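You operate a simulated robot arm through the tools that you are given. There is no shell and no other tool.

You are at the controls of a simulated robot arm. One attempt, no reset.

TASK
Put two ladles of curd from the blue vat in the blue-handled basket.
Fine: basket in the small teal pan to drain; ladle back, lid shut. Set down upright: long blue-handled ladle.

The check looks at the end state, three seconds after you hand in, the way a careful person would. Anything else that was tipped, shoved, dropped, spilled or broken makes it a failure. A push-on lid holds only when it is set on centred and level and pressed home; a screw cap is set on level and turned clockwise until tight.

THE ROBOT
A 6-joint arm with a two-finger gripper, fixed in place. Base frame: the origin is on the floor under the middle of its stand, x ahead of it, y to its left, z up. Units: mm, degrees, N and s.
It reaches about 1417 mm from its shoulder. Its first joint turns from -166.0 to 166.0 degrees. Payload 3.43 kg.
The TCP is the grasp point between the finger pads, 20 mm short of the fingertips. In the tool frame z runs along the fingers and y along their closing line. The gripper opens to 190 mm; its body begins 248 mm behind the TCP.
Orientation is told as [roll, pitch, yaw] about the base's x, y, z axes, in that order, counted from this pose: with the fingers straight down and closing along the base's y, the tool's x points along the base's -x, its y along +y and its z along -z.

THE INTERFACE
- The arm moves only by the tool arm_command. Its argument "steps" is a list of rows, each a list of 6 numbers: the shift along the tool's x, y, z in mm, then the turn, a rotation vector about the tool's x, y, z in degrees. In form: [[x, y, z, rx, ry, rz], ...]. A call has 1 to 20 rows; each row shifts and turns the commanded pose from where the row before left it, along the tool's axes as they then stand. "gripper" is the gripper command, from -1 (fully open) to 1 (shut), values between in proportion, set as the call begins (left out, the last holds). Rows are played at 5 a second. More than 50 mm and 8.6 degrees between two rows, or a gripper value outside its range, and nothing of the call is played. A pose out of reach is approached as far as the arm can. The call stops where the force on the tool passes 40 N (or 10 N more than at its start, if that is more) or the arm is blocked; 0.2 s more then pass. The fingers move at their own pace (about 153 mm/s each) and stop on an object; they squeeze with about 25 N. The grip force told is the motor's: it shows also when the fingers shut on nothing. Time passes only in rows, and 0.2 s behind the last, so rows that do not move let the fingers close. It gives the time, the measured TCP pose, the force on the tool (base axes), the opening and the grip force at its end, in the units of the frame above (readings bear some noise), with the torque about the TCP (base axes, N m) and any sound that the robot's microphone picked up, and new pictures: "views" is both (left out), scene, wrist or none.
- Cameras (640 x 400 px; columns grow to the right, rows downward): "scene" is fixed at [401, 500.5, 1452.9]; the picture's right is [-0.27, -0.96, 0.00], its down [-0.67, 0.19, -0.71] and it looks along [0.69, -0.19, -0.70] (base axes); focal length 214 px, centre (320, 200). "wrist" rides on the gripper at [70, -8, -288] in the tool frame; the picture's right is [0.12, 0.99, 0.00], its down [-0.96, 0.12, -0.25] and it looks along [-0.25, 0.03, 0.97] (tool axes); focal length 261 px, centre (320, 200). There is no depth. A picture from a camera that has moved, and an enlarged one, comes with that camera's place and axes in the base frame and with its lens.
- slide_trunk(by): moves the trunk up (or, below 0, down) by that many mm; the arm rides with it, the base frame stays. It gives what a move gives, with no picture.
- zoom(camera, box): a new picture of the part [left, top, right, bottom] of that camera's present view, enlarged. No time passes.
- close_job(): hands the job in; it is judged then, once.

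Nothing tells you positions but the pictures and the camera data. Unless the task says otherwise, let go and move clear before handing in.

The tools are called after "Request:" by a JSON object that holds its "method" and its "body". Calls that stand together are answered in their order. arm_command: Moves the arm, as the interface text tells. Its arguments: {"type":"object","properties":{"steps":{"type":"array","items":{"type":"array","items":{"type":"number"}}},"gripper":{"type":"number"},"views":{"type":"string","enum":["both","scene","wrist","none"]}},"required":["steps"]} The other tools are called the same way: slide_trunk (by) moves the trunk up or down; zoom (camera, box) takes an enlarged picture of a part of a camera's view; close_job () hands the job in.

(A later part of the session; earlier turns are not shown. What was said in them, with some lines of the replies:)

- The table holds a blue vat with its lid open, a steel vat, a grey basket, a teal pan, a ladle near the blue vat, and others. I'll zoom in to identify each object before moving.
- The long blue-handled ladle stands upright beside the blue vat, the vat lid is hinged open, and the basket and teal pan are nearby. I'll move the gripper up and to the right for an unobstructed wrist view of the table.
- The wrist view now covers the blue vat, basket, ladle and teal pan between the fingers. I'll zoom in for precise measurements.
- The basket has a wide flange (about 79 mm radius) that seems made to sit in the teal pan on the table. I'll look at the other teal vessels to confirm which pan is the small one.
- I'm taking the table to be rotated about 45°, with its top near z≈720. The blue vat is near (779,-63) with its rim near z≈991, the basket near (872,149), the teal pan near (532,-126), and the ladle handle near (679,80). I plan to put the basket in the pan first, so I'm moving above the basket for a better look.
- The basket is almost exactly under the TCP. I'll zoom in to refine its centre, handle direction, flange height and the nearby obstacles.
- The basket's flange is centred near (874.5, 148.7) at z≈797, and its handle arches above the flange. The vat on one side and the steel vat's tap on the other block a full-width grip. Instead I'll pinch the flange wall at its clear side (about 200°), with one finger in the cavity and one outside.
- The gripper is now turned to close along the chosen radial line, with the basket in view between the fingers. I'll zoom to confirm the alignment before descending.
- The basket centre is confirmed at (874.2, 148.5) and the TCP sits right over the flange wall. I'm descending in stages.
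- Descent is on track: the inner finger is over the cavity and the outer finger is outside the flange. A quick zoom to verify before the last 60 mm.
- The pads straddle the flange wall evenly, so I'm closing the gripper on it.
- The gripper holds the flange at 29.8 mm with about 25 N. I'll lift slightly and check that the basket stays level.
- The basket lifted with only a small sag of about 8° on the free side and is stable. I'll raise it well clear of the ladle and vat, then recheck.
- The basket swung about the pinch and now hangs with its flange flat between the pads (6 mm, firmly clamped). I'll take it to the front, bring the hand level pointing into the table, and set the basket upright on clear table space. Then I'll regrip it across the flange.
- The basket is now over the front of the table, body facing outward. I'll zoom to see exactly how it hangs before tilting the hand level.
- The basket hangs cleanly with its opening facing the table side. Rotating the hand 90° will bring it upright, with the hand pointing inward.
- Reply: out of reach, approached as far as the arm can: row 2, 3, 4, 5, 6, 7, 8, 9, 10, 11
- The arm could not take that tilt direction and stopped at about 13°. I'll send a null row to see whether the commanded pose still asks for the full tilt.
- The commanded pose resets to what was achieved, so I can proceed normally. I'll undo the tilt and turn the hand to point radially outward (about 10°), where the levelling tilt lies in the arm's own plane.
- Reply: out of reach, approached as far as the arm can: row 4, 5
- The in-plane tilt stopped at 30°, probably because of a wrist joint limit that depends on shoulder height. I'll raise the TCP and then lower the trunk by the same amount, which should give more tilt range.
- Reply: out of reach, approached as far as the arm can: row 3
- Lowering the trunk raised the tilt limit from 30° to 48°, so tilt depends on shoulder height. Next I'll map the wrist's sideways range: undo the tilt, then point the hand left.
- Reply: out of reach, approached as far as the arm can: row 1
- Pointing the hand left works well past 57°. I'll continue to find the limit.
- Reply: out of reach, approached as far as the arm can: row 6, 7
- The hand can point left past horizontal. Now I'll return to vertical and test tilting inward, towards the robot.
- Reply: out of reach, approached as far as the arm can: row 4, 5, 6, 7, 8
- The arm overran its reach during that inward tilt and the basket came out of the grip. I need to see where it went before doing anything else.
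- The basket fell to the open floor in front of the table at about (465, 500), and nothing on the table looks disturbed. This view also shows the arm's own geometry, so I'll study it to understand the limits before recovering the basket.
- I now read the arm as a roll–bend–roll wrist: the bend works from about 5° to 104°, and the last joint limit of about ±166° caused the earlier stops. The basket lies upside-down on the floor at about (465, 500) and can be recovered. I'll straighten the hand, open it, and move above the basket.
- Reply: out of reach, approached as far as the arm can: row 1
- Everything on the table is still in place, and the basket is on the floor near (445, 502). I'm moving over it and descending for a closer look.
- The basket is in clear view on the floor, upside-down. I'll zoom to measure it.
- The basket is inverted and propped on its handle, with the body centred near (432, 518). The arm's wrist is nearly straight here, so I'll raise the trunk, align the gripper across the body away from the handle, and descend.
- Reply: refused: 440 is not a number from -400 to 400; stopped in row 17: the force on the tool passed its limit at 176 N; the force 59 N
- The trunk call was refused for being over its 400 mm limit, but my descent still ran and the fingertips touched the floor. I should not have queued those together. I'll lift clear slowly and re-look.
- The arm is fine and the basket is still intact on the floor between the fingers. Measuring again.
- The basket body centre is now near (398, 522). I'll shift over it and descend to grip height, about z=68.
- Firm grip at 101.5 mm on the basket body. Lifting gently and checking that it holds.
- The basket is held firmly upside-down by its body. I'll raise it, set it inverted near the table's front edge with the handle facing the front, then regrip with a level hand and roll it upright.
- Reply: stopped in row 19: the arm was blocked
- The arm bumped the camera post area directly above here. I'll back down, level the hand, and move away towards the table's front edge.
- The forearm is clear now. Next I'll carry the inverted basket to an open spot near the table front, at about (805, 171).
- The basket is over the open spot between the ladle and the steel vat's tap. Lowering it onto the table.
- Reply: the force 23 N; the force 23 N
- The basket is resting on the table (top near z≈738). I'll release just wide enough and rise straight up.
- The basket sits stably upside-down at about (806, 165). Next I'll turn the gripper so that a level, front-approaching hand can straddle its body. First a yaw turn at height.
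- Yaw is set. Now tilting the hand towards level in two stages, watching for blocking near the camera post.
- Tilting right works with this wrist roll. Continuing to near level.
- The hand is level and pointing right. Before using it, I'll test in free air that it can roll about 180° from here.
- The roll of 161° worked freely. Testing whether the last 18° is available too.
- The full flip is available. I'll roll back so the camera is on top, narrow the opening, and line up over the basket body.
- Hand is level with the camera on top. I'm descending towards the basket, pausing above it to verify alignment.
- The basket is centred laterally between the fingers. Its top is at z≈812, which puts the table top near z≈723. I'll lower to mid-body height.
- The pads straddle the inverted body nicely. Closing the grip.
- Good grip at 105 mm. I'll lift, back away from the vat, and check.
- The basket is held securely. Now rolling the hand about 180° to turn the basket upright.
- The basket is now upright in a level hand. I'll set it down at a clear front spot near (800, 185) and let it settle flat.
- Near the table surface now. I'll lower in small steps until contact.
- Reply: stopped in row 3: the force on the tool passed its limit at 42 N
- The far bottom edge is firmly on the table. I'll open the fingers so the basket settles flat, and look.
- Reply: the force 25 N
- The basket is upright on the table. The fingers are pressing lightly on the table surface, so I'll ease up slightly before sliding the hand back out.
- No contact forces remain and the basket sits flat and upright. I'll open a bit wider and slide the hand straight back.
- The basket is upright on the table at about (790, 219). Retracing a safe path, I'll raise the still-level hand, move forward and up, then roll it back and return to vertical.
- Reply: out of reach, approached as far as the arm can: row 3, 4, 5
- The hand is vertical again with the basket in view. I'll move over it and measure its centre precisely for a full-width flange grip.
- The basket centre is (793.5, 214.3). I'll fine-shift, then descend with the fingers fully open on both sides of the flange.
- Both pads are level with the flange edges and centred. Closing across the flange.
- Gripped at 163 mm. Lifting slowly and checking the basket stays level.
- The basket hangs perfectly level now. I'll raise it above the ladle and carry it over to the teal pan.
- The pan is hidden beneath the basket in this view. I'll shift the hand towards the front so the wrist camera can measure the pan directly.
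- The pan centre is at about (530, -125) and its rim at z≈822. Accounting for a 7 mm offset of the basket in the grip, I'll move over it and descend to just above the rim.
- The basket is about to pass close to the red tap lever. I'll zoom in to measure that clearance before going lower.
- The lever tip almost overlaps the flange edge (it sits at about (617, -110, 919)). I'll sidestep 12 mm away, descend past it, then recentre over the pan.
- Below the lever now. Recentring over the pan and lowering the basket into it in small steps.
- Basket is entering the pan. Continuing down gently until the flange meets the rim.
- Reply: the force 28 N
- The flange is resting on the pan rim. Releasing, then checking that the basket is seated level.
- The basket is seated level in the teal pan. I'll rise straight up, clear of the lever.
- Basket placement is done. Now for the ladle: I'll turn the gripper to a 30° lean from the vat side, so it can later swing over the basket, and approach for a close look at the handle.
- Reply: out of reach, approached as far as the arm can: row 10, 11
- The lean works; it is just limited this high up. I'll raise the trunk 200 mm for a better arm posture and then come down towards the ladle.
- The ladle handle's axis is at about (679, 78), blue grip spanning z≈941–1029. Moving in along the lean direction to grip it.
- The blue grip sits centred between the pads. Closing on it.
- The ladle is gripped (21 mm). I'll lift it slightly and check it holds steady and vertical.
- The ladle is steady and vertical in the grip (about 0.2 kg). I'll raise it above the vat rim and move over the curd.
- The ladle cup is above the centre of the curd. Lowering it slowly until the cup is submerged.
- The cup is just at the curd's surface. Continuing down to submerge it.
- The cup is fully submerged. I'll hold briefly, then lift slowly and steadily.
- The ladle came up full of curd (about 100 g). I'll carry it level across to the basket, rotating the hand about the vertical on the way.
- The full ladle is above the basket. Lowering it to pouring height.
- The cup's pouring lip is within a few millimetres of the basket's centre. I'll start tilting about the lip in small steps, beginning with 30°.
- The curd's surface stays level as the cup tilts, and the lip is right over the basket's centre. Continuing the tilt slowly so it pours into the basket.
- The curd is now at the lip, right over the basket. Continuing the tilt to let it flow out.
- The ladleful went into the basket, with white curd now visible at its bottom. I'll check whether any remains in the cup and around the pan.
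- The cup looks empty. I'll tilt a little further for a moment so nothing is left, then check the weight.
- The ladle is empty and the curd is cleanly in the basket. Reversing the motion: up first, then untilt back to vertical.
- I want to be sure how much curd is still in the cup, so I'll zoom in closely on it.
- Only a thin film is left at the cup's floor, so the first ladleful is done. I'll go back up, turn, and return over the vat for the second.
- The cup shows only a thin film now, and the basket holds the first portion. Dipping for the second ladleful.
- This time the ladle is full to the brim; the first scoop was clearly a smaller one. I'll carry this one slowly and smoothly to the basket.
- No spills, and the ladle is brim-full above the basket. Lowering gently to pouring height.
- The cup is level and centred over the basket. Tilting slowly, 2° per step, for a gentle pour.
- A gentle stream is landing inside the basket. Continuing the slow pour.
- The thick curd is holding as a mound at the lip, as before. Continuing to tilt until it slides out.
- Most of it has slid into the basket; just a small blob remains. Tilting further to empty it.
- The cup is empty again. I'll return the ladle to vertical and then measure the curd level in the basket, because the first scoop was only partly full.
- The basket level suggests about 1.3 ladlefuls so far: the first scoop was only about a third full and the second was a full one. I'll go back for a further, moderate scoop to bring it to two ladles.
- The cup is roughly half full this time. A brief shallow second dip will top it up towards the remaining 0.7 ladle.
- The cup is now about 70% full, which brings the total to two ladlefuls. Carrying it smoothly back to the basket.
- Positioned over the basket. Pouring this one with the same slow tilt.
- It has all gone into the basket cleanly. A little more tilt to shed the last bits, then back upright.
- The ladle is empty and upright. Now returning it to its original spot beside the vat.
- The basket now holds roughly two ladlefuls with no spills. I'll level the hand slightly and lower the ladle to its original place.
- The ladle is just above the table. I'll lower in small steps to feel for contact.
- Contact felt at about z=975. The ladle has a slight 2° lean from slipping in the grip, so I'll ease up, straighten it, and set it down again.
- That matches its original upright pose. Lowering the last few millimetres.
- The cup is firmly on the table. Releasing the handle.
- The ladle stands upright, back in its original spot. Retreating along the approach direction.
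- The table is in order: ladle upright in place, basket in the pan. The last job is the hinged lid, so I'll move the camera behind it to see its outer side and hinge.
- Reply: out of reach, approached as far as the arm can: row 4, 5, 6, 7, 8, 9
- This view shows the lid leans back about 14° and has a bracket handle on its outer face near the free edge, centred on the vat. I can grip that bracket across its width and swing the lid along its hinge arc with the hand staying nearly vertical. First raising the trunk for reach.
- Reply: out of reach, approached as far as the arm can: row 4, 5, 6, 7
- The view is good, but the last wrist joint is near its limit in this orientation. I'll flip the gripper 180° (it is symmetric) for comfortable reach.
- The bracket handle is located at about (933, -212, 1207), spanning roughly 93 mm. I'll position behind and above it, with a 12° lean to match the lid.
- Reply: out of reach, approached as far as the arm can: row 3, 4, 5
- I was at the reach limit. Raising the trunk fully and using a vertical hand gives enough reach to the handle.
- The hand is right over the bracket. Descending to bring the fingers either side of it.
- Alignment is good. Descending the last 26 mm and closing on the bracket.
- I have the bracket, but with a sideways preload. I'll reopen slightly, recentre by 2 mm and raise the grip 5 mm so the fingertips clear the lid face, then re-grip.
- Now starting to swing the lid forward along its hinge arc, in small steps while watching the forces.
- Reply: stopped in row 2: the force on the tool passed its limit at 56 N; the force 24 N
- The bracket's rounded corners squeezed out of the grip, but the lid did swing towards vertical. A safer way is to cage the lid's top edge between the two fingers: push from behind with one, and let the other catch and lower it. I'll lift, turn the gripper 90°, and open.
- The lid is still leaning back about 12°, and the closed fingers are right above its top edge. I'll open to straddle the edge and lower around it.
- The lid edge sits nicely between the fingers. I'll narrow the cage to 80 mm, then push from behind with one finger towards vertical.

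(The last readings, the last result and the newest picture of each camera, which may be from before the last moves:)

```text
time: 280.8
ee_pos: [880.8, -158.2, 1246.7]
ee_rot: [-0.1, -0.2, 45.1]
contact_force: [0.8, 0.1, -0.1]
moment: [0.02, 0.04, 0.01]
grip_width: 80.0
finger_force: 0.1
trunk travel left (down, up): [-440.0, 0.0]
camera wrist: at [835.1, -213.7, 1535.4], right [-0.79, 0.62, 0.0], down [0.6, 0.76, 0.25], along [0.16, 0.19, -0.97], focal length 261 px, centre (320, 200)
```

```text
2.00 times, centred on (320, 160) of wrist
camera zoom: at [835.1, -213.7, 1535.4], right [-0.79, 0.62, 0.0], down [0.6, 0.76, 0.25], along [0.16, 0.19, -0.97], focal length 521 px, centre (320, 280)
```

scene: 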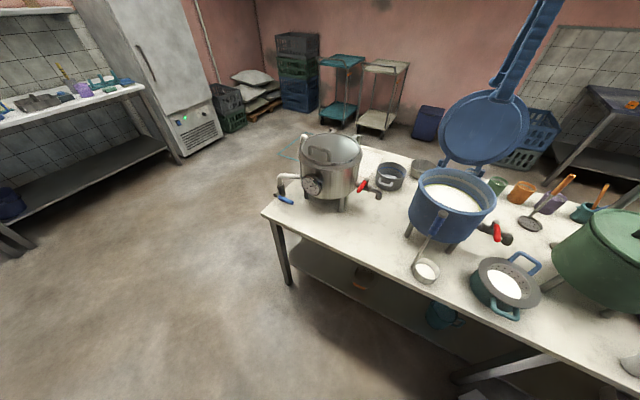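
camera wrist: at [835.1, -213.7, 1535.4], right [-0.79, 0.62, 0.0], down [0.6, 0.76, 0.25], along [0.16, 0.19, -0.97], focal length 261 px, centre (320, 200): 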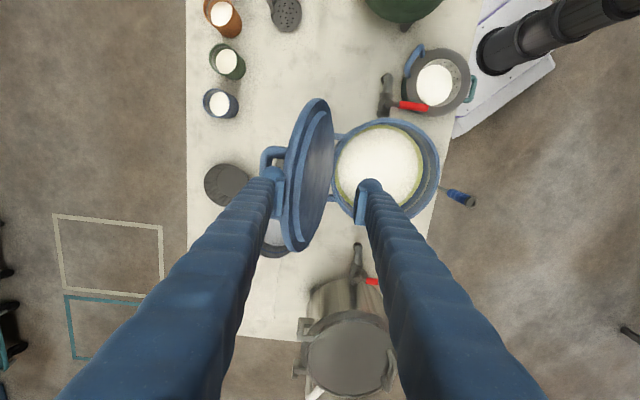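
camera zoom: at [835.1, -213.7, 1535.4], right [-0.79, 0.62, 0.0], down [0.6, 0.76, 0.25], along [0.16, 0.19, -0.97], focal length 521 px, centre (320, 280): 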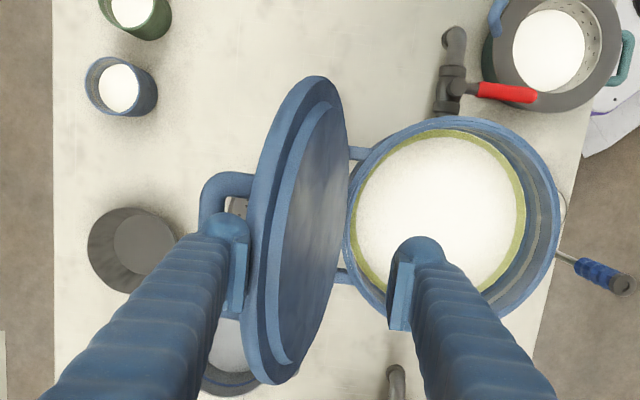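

Finger A is at the lid's back edge. Now pushing.

Request:
{"method": "arm_command", "body": {"steps": [[0, 8, -0.5, 0, 0, 0], [0, 8, -1, 0, 0, 0], [0, 8, -1, 0, 0, 0], [0, 0, 0, 0, 0, 0]], "views": "none"}}

Request:
{"method": "arm_command", "body": {"steps": [[0, 8, -1, 0, 0, 0], [0, 8, -0.5, 0, 0, 0], [0, 0, 0, 0, 0, 0]], "views": "wrist"}}

Request:
{"method": "zoom", "body": {"camera": "wrist", "box": [200, 60, 440, 260]}}

```text
time: 281.8
ee_pos: [865.2, -142.0, 1250.4]
ee_rot: [-0.2, -0.2, 45.1]
contact_force: [0.8, -0.4, -0.7]
moment: [0.0, 0.03, 0.0]
grip_width: 80.1
finger_force: 0.1
trunk travel left (down, up): [-440.0, 0.0]
```

```text
time: 282.6
ee_pos: [853.0, -129.6, 1250.6]
ee_rot: [-0.2, -0.2, 45.1]
contact_force: [0.4, -0.2, 0.5]
moment: [-0.04, 0.0, 0.0]
grip_width: 79.9
finger_force: 0.0
trunk travel left (down, up): [-440.0, 0.0]
camera wrist: at [806.6, -185.0, 1539.5], right [-0.79, 0.62, 0.0], down [0.6, 0.76, 0.25], along [0.16, 0.19, -0.97], focal length 261 px, centre (320, 200)
```

wrist: 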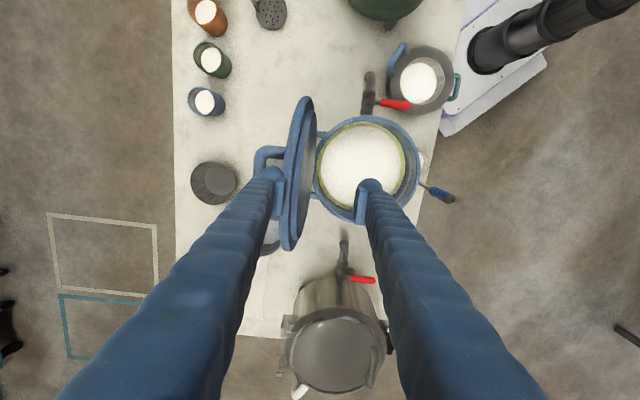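

```text
2.00 times, centred on (320, 160) of wrist
camera zoom: at [806.6, -185.0, 1539.5], right [-0.79, 0.62, 0.0], down [0.6, 0.76, 0.25], along [0.16, 0.19, -0.97], focal length 521 px, centre (320, 280)
```

zoom: 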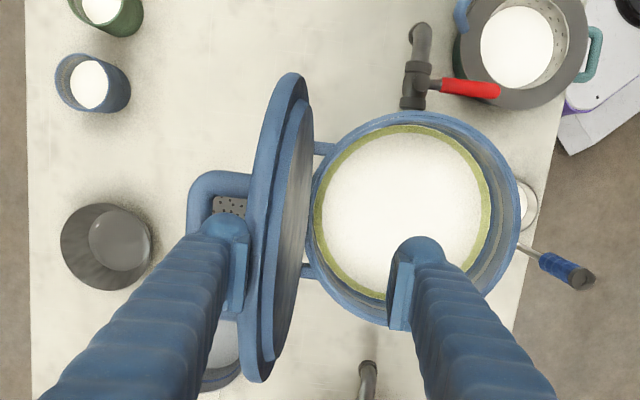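

The lid is following easily and is near vertical. Continuing gently past the balance point so it comes to rest on the front finger.

Request:
{"method": "arm_command", "body": {"steps": [[0, 6, 0, 0, 0, 0], [0, 6, 0, 0, 0, 0], [0, 6, 0, 0, 0, 0], [0, 0, 0, 0, 0, 0]], "views": "none"}}

Request:
{"method": "arm_command", "body": {"steps": [[0, 6, 0, 0, 0, 0], [0, 6, 0, 0, 0, 0], [0, 0, 0, 0, 0, 0], [0, 0, 0, 0, 0, 0]], "views": "both"}}

Request:
{"method": "zoom", "body": {"camera": "wrist", "box": [200, 60, 440, 260]}}

Request:
{"method": "zoom", "body": {"camera": "scene", "box": [400, 40, 560, 200]}}

```text
time: 283.6
ee_pos: [840.4, -118.1, 1251.4]
ee_rot: [-0.1, -0.1, 45.1]
contact_force: [-0.1, 0.4, -0.8]
moment: [-0.01, 0.0, -0.04]
grip_width: 79.9
finger_force: 0.0
trunk travel left (down, up): [-440.0, 0.0]
```

```text
time: 284.6
ee_pos: [831.6, -108.6, 1251.9]
ee_rot: [-0.3, -0.3, 45.1]
contact_force: [-0.6, 0.3, 0.1]
moment: [-0.02, -0.03, 0.02]
grip_width: 80.2
finger_force: 0.1
trunk travel left (down, up): [-440.0, 0.0]
camera wrist: at [785.2, -164.3, 1539.6], right [-0.79, 0.62, -0.01], down [0.6, 0.76, 0.25], along [0.16, 0.19, -0.97], focal length 261 px, centre (320, 200)
```

scene: 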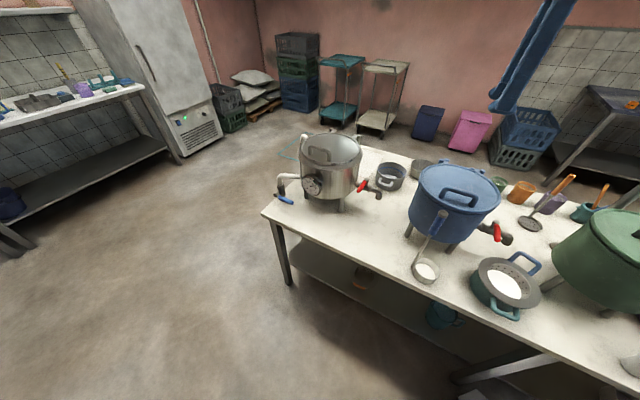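
wrist: 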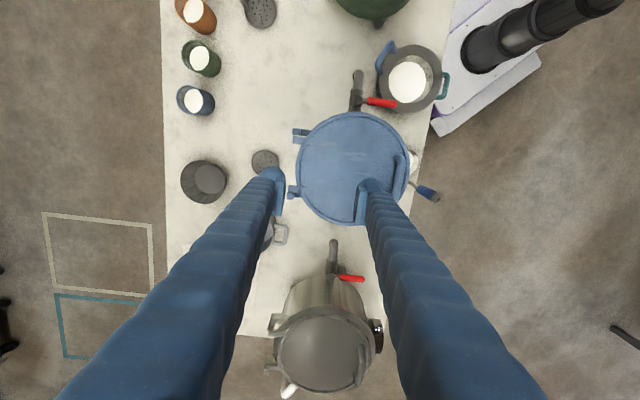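

```text
2.00 times, centred on (320, 160) of wrist
camera zoom: at [785.2, -164.3, 1539.6], right [-0.79, 0.62, -0.01], down [0.6, 0.76, 0.25], along [0.16, 0.19, -0.97], focal length 521 px, centre (320, 280)
```

zoom: 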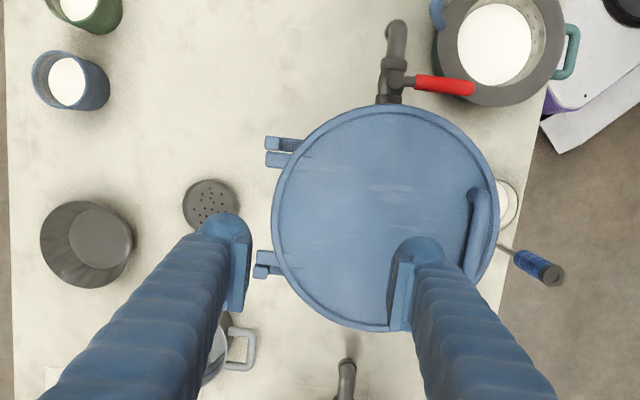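

```text
2.50 times, centred on (480, 120) of scene
camera zoom: at [401.0, 500.5, 1452.9], right [-0.27, -0.96, 0.0], down [-0.67, 0.19, -0.71], along [0.69, -0.19, -0.7], focal length 536 px, centre (-80, 400)
```

zoom: 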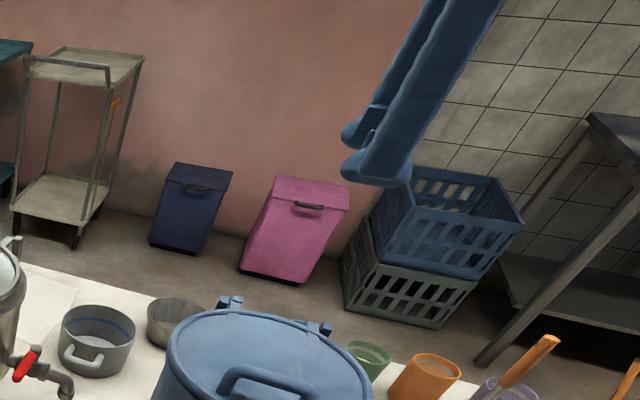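

The lid swung shut on its own. I'll inspect the vat, lid seating, ladle and surroundings for any disturbance.

Request:
{"method": "zoom", "body": {"camera": "scene", "box": [390, 140, 560, 330]}}

Request:
{"method": "zoom", "body": {"camera": "scene", "box": [400, 150, 510, 250]}}

Request:
{"method": "zoom", "body": {"camera": "scene", "box": [260, 120, 440, 300]}}

Request:
{"method": "zoom", "body": {"camera": "scene", "box": [480, 150, 640, 320]}}

```text
2.11 times, centred on (475, 235) of scene
camera zoom: at [401.0, 500.5, 1452.9], right [-0.27, -0.96, 0.0], down [-0.67, 0.19, -0.71], along [0.69, -0.19, -0.7], focal length 452 px, centre (-6, 126)
```

zoom: 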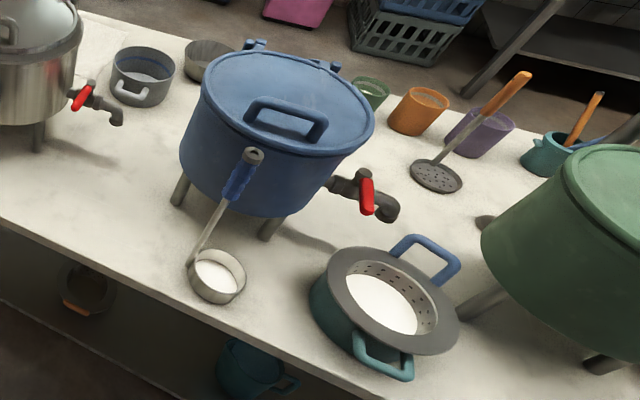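

```text
4.00 times, centred on (455, 200) of scene
camera zoom: at [401.0, 500.5, 1452.9], right [-0.27, -0.96, 0.0], down [-0.67, 0.19, -0.71], along [0.69, -0.19, -0.7], focal length 858 px, centre (-220, 200)
```

zoom: 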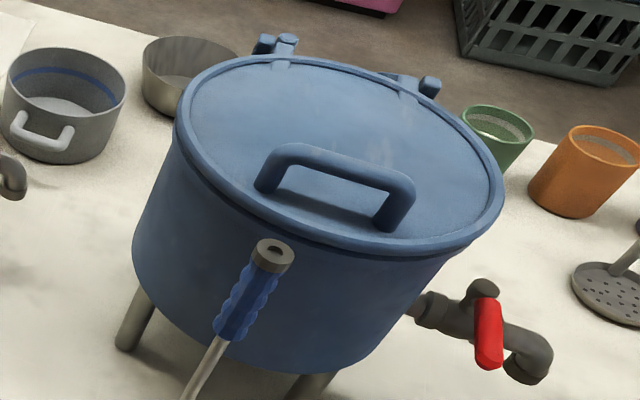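

```text
2.22 times, centred on (350, 210) of scene
camera zoom: at [401.0, 500.5, 1452.9], right [-0.27, -0.96, 0.0], down [-0.67, 0.19, -0.71], along [0.69, -0.19, -0.7], focal length 477 px, centre (253, 178)
```

zoom: 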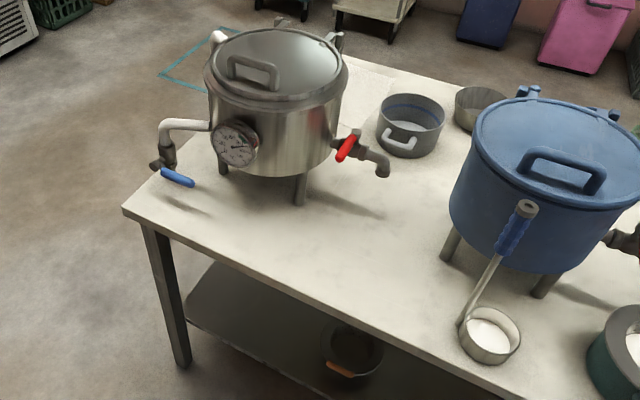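

```text
2.35 times, centred on (560, 235) of scene
camera zoom: at [401.0, 500.5, 1452.9], right [-0.27, -0.96, 0.0], down [-0.67, 0.19, -0.71], along [0.69, -0.19, -0.7], focal length 505 px, centre (-245, 118)
```

zoom: 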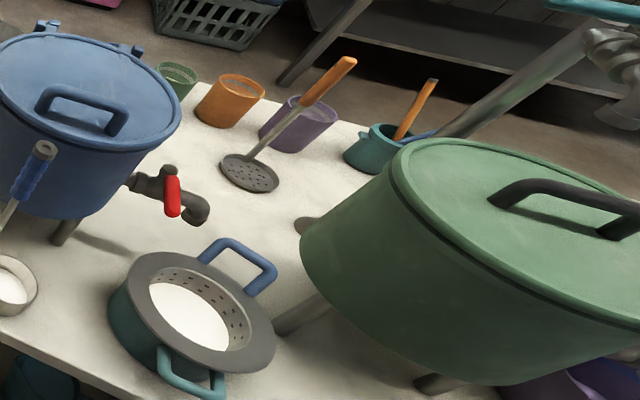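

The lid is flat on the vat, and the ladle, basket, taps and other items are undisturbed. I'll press lightly on the lid's centre with closed fingers to make sure it is fully home.

Request:
{"method": "arm_command", "body": {"steps": [[2, 35, 0, 0, 0, 0], [2.2, 35, 0, 0, 0, 0], [0, 0, 40, 0, 0, 0], [0, 0, 40, 0, 0, 0], [0, 0, 40, 0, 0, 0], [0, 0, 40, 0, 0, 0], [0, 0, 0, 0, 0, 0]], "gripper": 1, "views": "both"}}

Request:
{"method": "zoom", "body": {"camera": "scene", "box": [390, 100, 540, 250]}}

```text
time: 286.2
ee_pos: [780.6, -62.0, 1091.4]
ee_rot: [-0.2, -0.2, 45.2]
contact_force: [0.1, 0.1, 0.2]
moment: [0.0, 0.01, 0.01]
grip_width: 0.0
finger_force: 25.1
trunk travel left (down, up): [-440.0, 0.0]
camera wrist: at [733.1, -117.3, 1379.8], right [-0.79, 0.62, -0.01], down [0.6, 0.76, 0.25], along [0.16, 0.19, -0.97], focal length 261 px, centre (320, 200)
```

scene: 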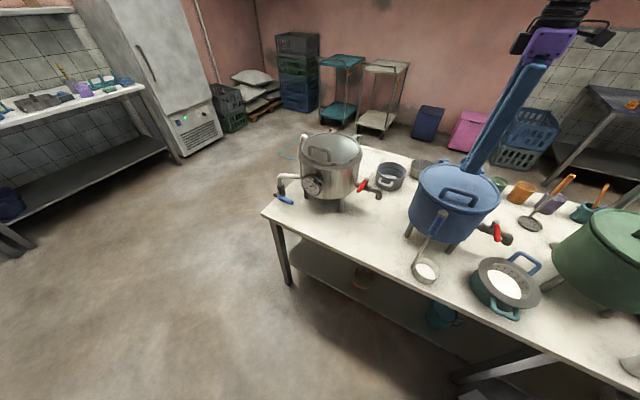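
wrist: 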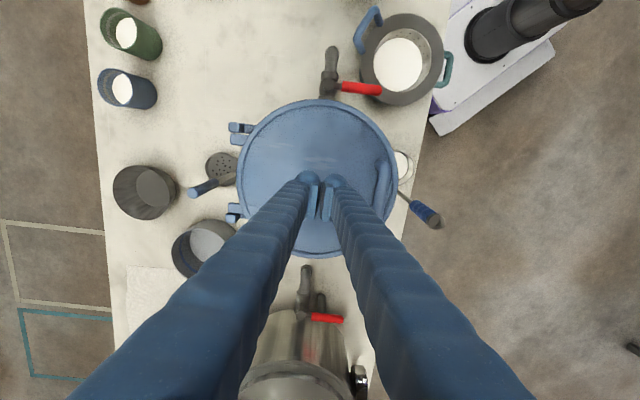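

```text
2.67 times, centred on (465, 175) of scene
camera zoom: at [401.0, 500.5, 1452.9], right [-0.27, -0.96, 0.0], down [-0.67, 0.19, -0.71], along [0.69, -0.19, -0.7], focal length 572 px, centre (-67, 267)
```

zoom: 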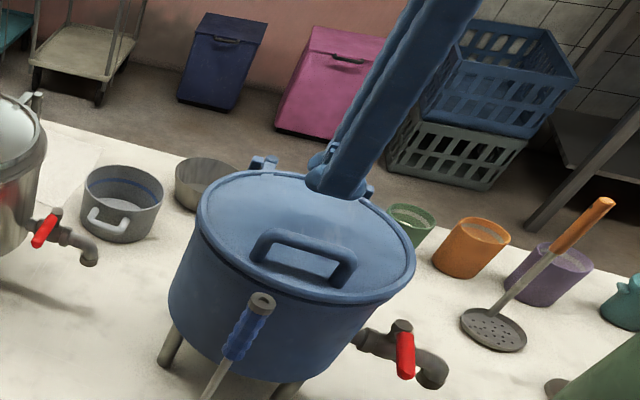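

Request:
{"method": "arm_command", "body": {"steps": [[0, 0, 10, 0, 0, 0], [0, 0, 10, 0, 0, 0], [0, 0, 5, 0, 0, 0], [0, 0, 5, 0, 0, 0], [0, 0, 0, 0, 0, 0]], "views": "none"}}

Request:
{"method": "arm_command", "body": {"steps": [[0, 0, 5, 0, 0, 0], [0, 0, 5, 0, 0, 0], [0, 0, 0, 0, 0, 0]], "views": "none"}}

```text
time: 287.4
ee_pos: [779.5, -63.9, 1062.2]
ee_rot: [-0.3, -0.2, 45.1]
contact_force: [-0.3, -0.4, 0.9]
moment: [0.0, -0.02, 0.02]
grip_width: 0.3
finger_force: 25.2
trunk travel left (down, up): [-440.0, 0.0]
```

```text
time: 288.2
ee_pos: [780.4, -63.0, 1050.6]
ee_rot: [-0.2, -0.2, 45.2]
contact_force: [1.0, -0.4, -0.5]
moment: [0.0, -0.01, -0.02]
grip_width: 0.1
finger_force: 24.8
trunk travel left (down, up): [-440.0, 0.0]
```

Request:
{"method": "arm_command", "body": {"steps": [[0, 0, 4, 0, 0, 0], [0, 0, 4, 0, 0, 0], [0, 0, 0, 0, 0, 0]], "views": "none"}}

Request:
{"method": "arm_command", "body": {"steps": [[0, 0, 4, 0, 0, 0], [0, 0, 4, 0, 0, 0], [0, 0, 0, 0, 0, 0]], "views": "none"}}

```text
time: 289.0
ee_pos: [780.9, -62.5, 1042.9]
ee_rot: [-0.3, -0.2, 45.1]
contact_force: [-0.3, -0.1, 0.7]
moment: [0.0, 0.0, 0.01]
grip_width: 0.0
finger_force: 24.9
trunk travel left (down, up): [-440.0, 0.0]
```

```text
time: 289.8
ee_pos: [780.8, -62.7, 1034.1]
ee_rot: [-0.3, -0.2, 45.2]
contact_force: [-0.1, -0.3, 0.0]
moment: [-0.02, 0.02, 0.0]
grip_width: 0.0
finger_force: 25.7
trunk travel left (down, up): [-440.0, 0.0]
```

Request:
{"method": "arm_command", "body": {"steps": [[0, 0, 4, 0, 0, 0], [0, 0, 3, 0, 0, 0], [0, 0, 0, 0, 0, 0]], "views": "none"}}

Request:
{"method": "arm_command", "body": {"steps": [[0, 0, 3, 0, 0, 0], [0, 0, 3, 0, 0, 0], [0, 0, 0, 0, 0, 0]], "views": "scene"}}

Request:
{"method": "zoom", "body": {"camera": "scene", "box": [390, 100, 540, 250]}}

```text
time: 290.6
ee_pos: [780.0, -62.8, 1028.2]
ee_rot: [-0.2, -0.3, 45.0]
contact_force: [0.1, -0.3, 0.6]
moment: [-0.01, 0.0, 0.0]
grip_width: 0.0
finger_force: 25.2
trunk travel left (down, up): [-440.0, 0.0]
```

```text
time: 291.2
ee_pos: [781.0, -62.8, 1028.0]
ee_rot: [-0.5, -0.5, 45.0]
contact_force: [-7.3, -0.1, 21.9]
moment: [0.01, 0.32, 0.07]
grip_width: 5.8
finger_force: 34.9
trunk travel left (down, up): [-440.0, 0.0]
stopped in row 3: the force on the tool passed its limit at 41 N (the readings are from after the stop); the commanded pose is now the measured one
```

scene: 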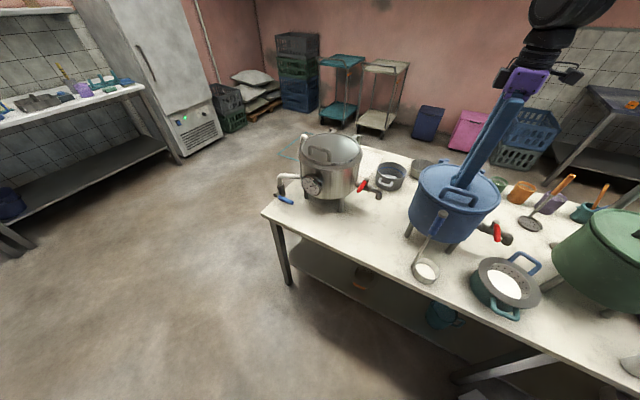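

```text
2.67 times, centred on (465, 175) of scene
camera zoom: at [401.0, 500.5, 1452.9], right [-0.27, -0.96, 0.0], down [-0.67, 0.19, -0.71], along [0.69, -0.19, -0.7], focal length 572 px, centre (-67, 267)
```

zoom: 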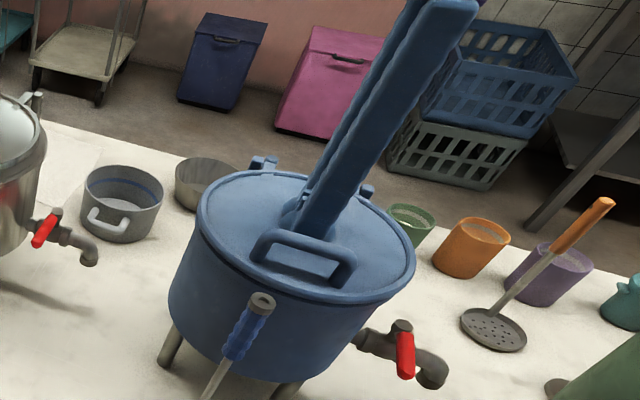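

The lid took a firm 40 N press, so it is fully home. Raising the hand straight up and moving clear.

Request:
{"method": "arm_command", "body": {"steps": [[0, 0, -10, 0, 0, 0], [0, 0, -30, 0, 0, 0], [0, 0, -40, 0, 0, 0], [0, 0, -45, 0, 0, 0], [0, 0, -45, 0, 0, 0], [0, 0, -45, 0, 0, 0], [0, 0, -45, 0, 0, 0], [0, 0, -45, 0, 0, 0], [0, 0, -45, 0, 0, 0], [25, 25, 0, 0, 0, 0], [25, 25, 0, 0, 0, 0], [25, 25, 0, 0, 0, 0], [25, 25, 0, 0, 0, 0], [0, 0, 0, 0, 0, 0]], "gripper": 0.5, "views": "both"}}

Request:
{"method": "zoom", "body": {"camera": "scene", "box": [390, 140, 560, 330]}}

Request:
{"method": "zoom", "body": {"camera": "scene", "box": [400, 200, 560, 320]}}

Request:
{"method": "zoom", "body": {"camera": "wrist", "box": [200, 40, 520, 240]}}

```text
time: 294.2
ee_pos: [637.7, -61.9, 1372.6]
ee_rot: [-0.3, -0.3, 45.1]
contact_force: [0.3, 0.4, 0.1]
moment: [0.0, 0.08, -0.03]
grip_width: 47.7
finger_force: 0.1
trunk travel left (down, up): [-440.0, 0.0]
camera wrist: at [590.7, -117.6, 1659.9], right [-0.79, 0.62, -0.01], down [0.6, 0.76, 0.25], along [0.16, 0.19, -0.97], focal length 261 px, centre (320, 200)
```

scene: 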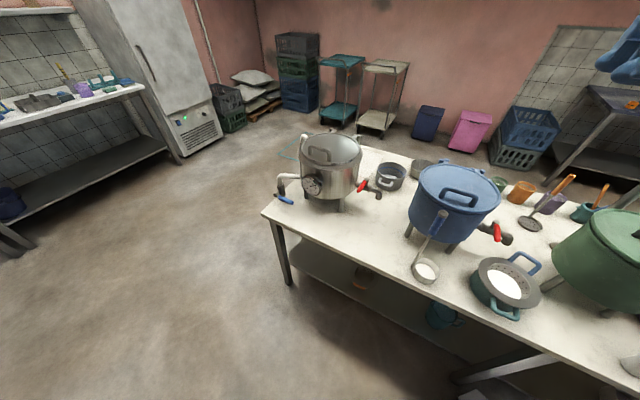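
wrist: 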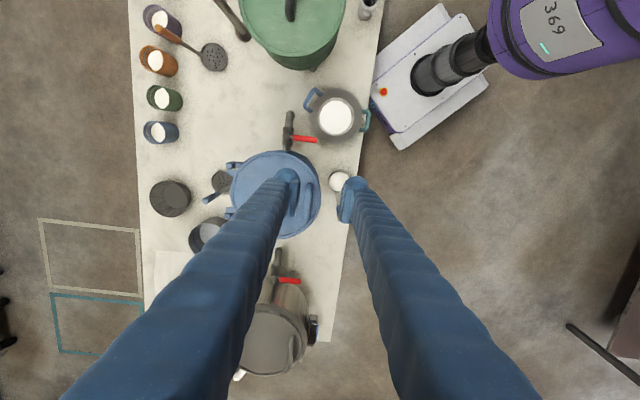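

```text
2.11 times, centred on (475, 235) of scene
camera zoom: at [401.0, 500.5, 1452.9], right [-0.27, -0.96, 0.0], down [-0.67, 0.19, -0.71], along [0.69, -0.19, -0.7], focal length 452 px, centre (-6, 126)
```

zoom: 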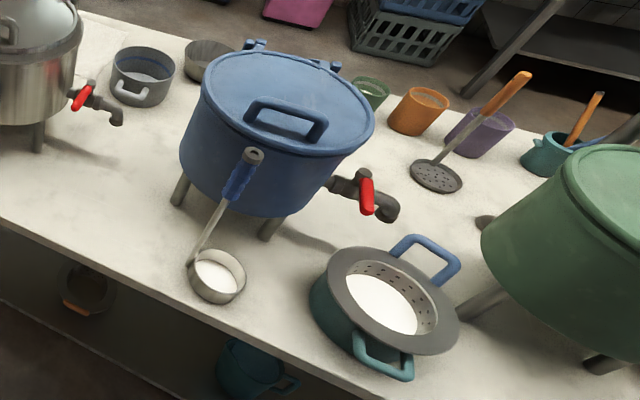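

```text
3.33 times, centred on (480, 260) of scene
camera zoom: at [401.0, 500.5, 1452.9], right [-0.27, -0.96, 0.0], down [-0.67, 0.19, -0.71], along [0.69, -0.19, -0.7], focal length 715 px, centre (-213, 0)
```

zoom: 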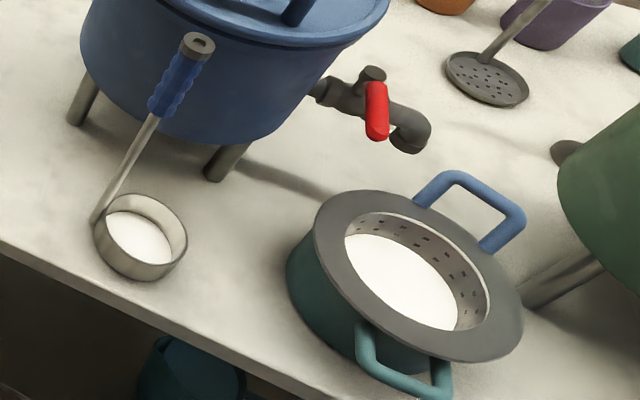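

```text
2.00 times, centred on (360, 140) of wrist
camera zoom: at [590.7, -117.6, 1659.9], right [-0.79, 0.62, -0.01], down [0.6, 0.76, 0.25], along [0.16, 0.19, -0.97], focal length 521 px, centre (240, 320)
```

zoom: 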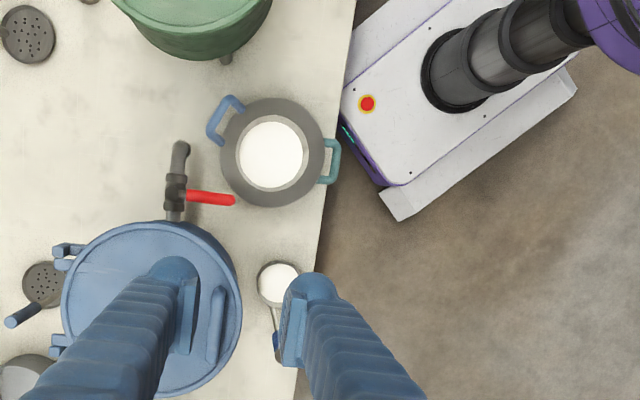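

Final state: two ladlefuls of curd are in the blue-handled basket, which sits level in the teal pan. The ladle stands upright in its original spot and the vat lid is shut. The hand is clear and nothing else looks disturbed, so I'm handing in.

Request:
{"method": "close_job", "body": {}}

```text
The job is handed in.
```

I've handed the job in with the curd, basket, ladle and lid all where you asked, but the basket fell on the floor once on the way.

- **Curd:** the basket holds about two ladlefuls, judging by eye from the level in it. My first scoop came up only about a third full, so I made three pours instead of two.
- **Basket:** it sits level, hanging on the rim of the small teal pan. While I was moving it, still empty, the arm ran past its reach and the basket fell to the floor upside down. I picked it up and carried on with it; I had no way to wash it.
- **Ladle:** the long blue-handled ladle stands upright back in its original spot, with a thin film of curd left in the cup.
- **Lid:** I meant to lower it gently, but it dropped shut once it passed vertical. I then pressed it down to make sure it was fully home.

In the last pictures nothing else on the table looked spilled, tipped or moved, and the hand was clear.
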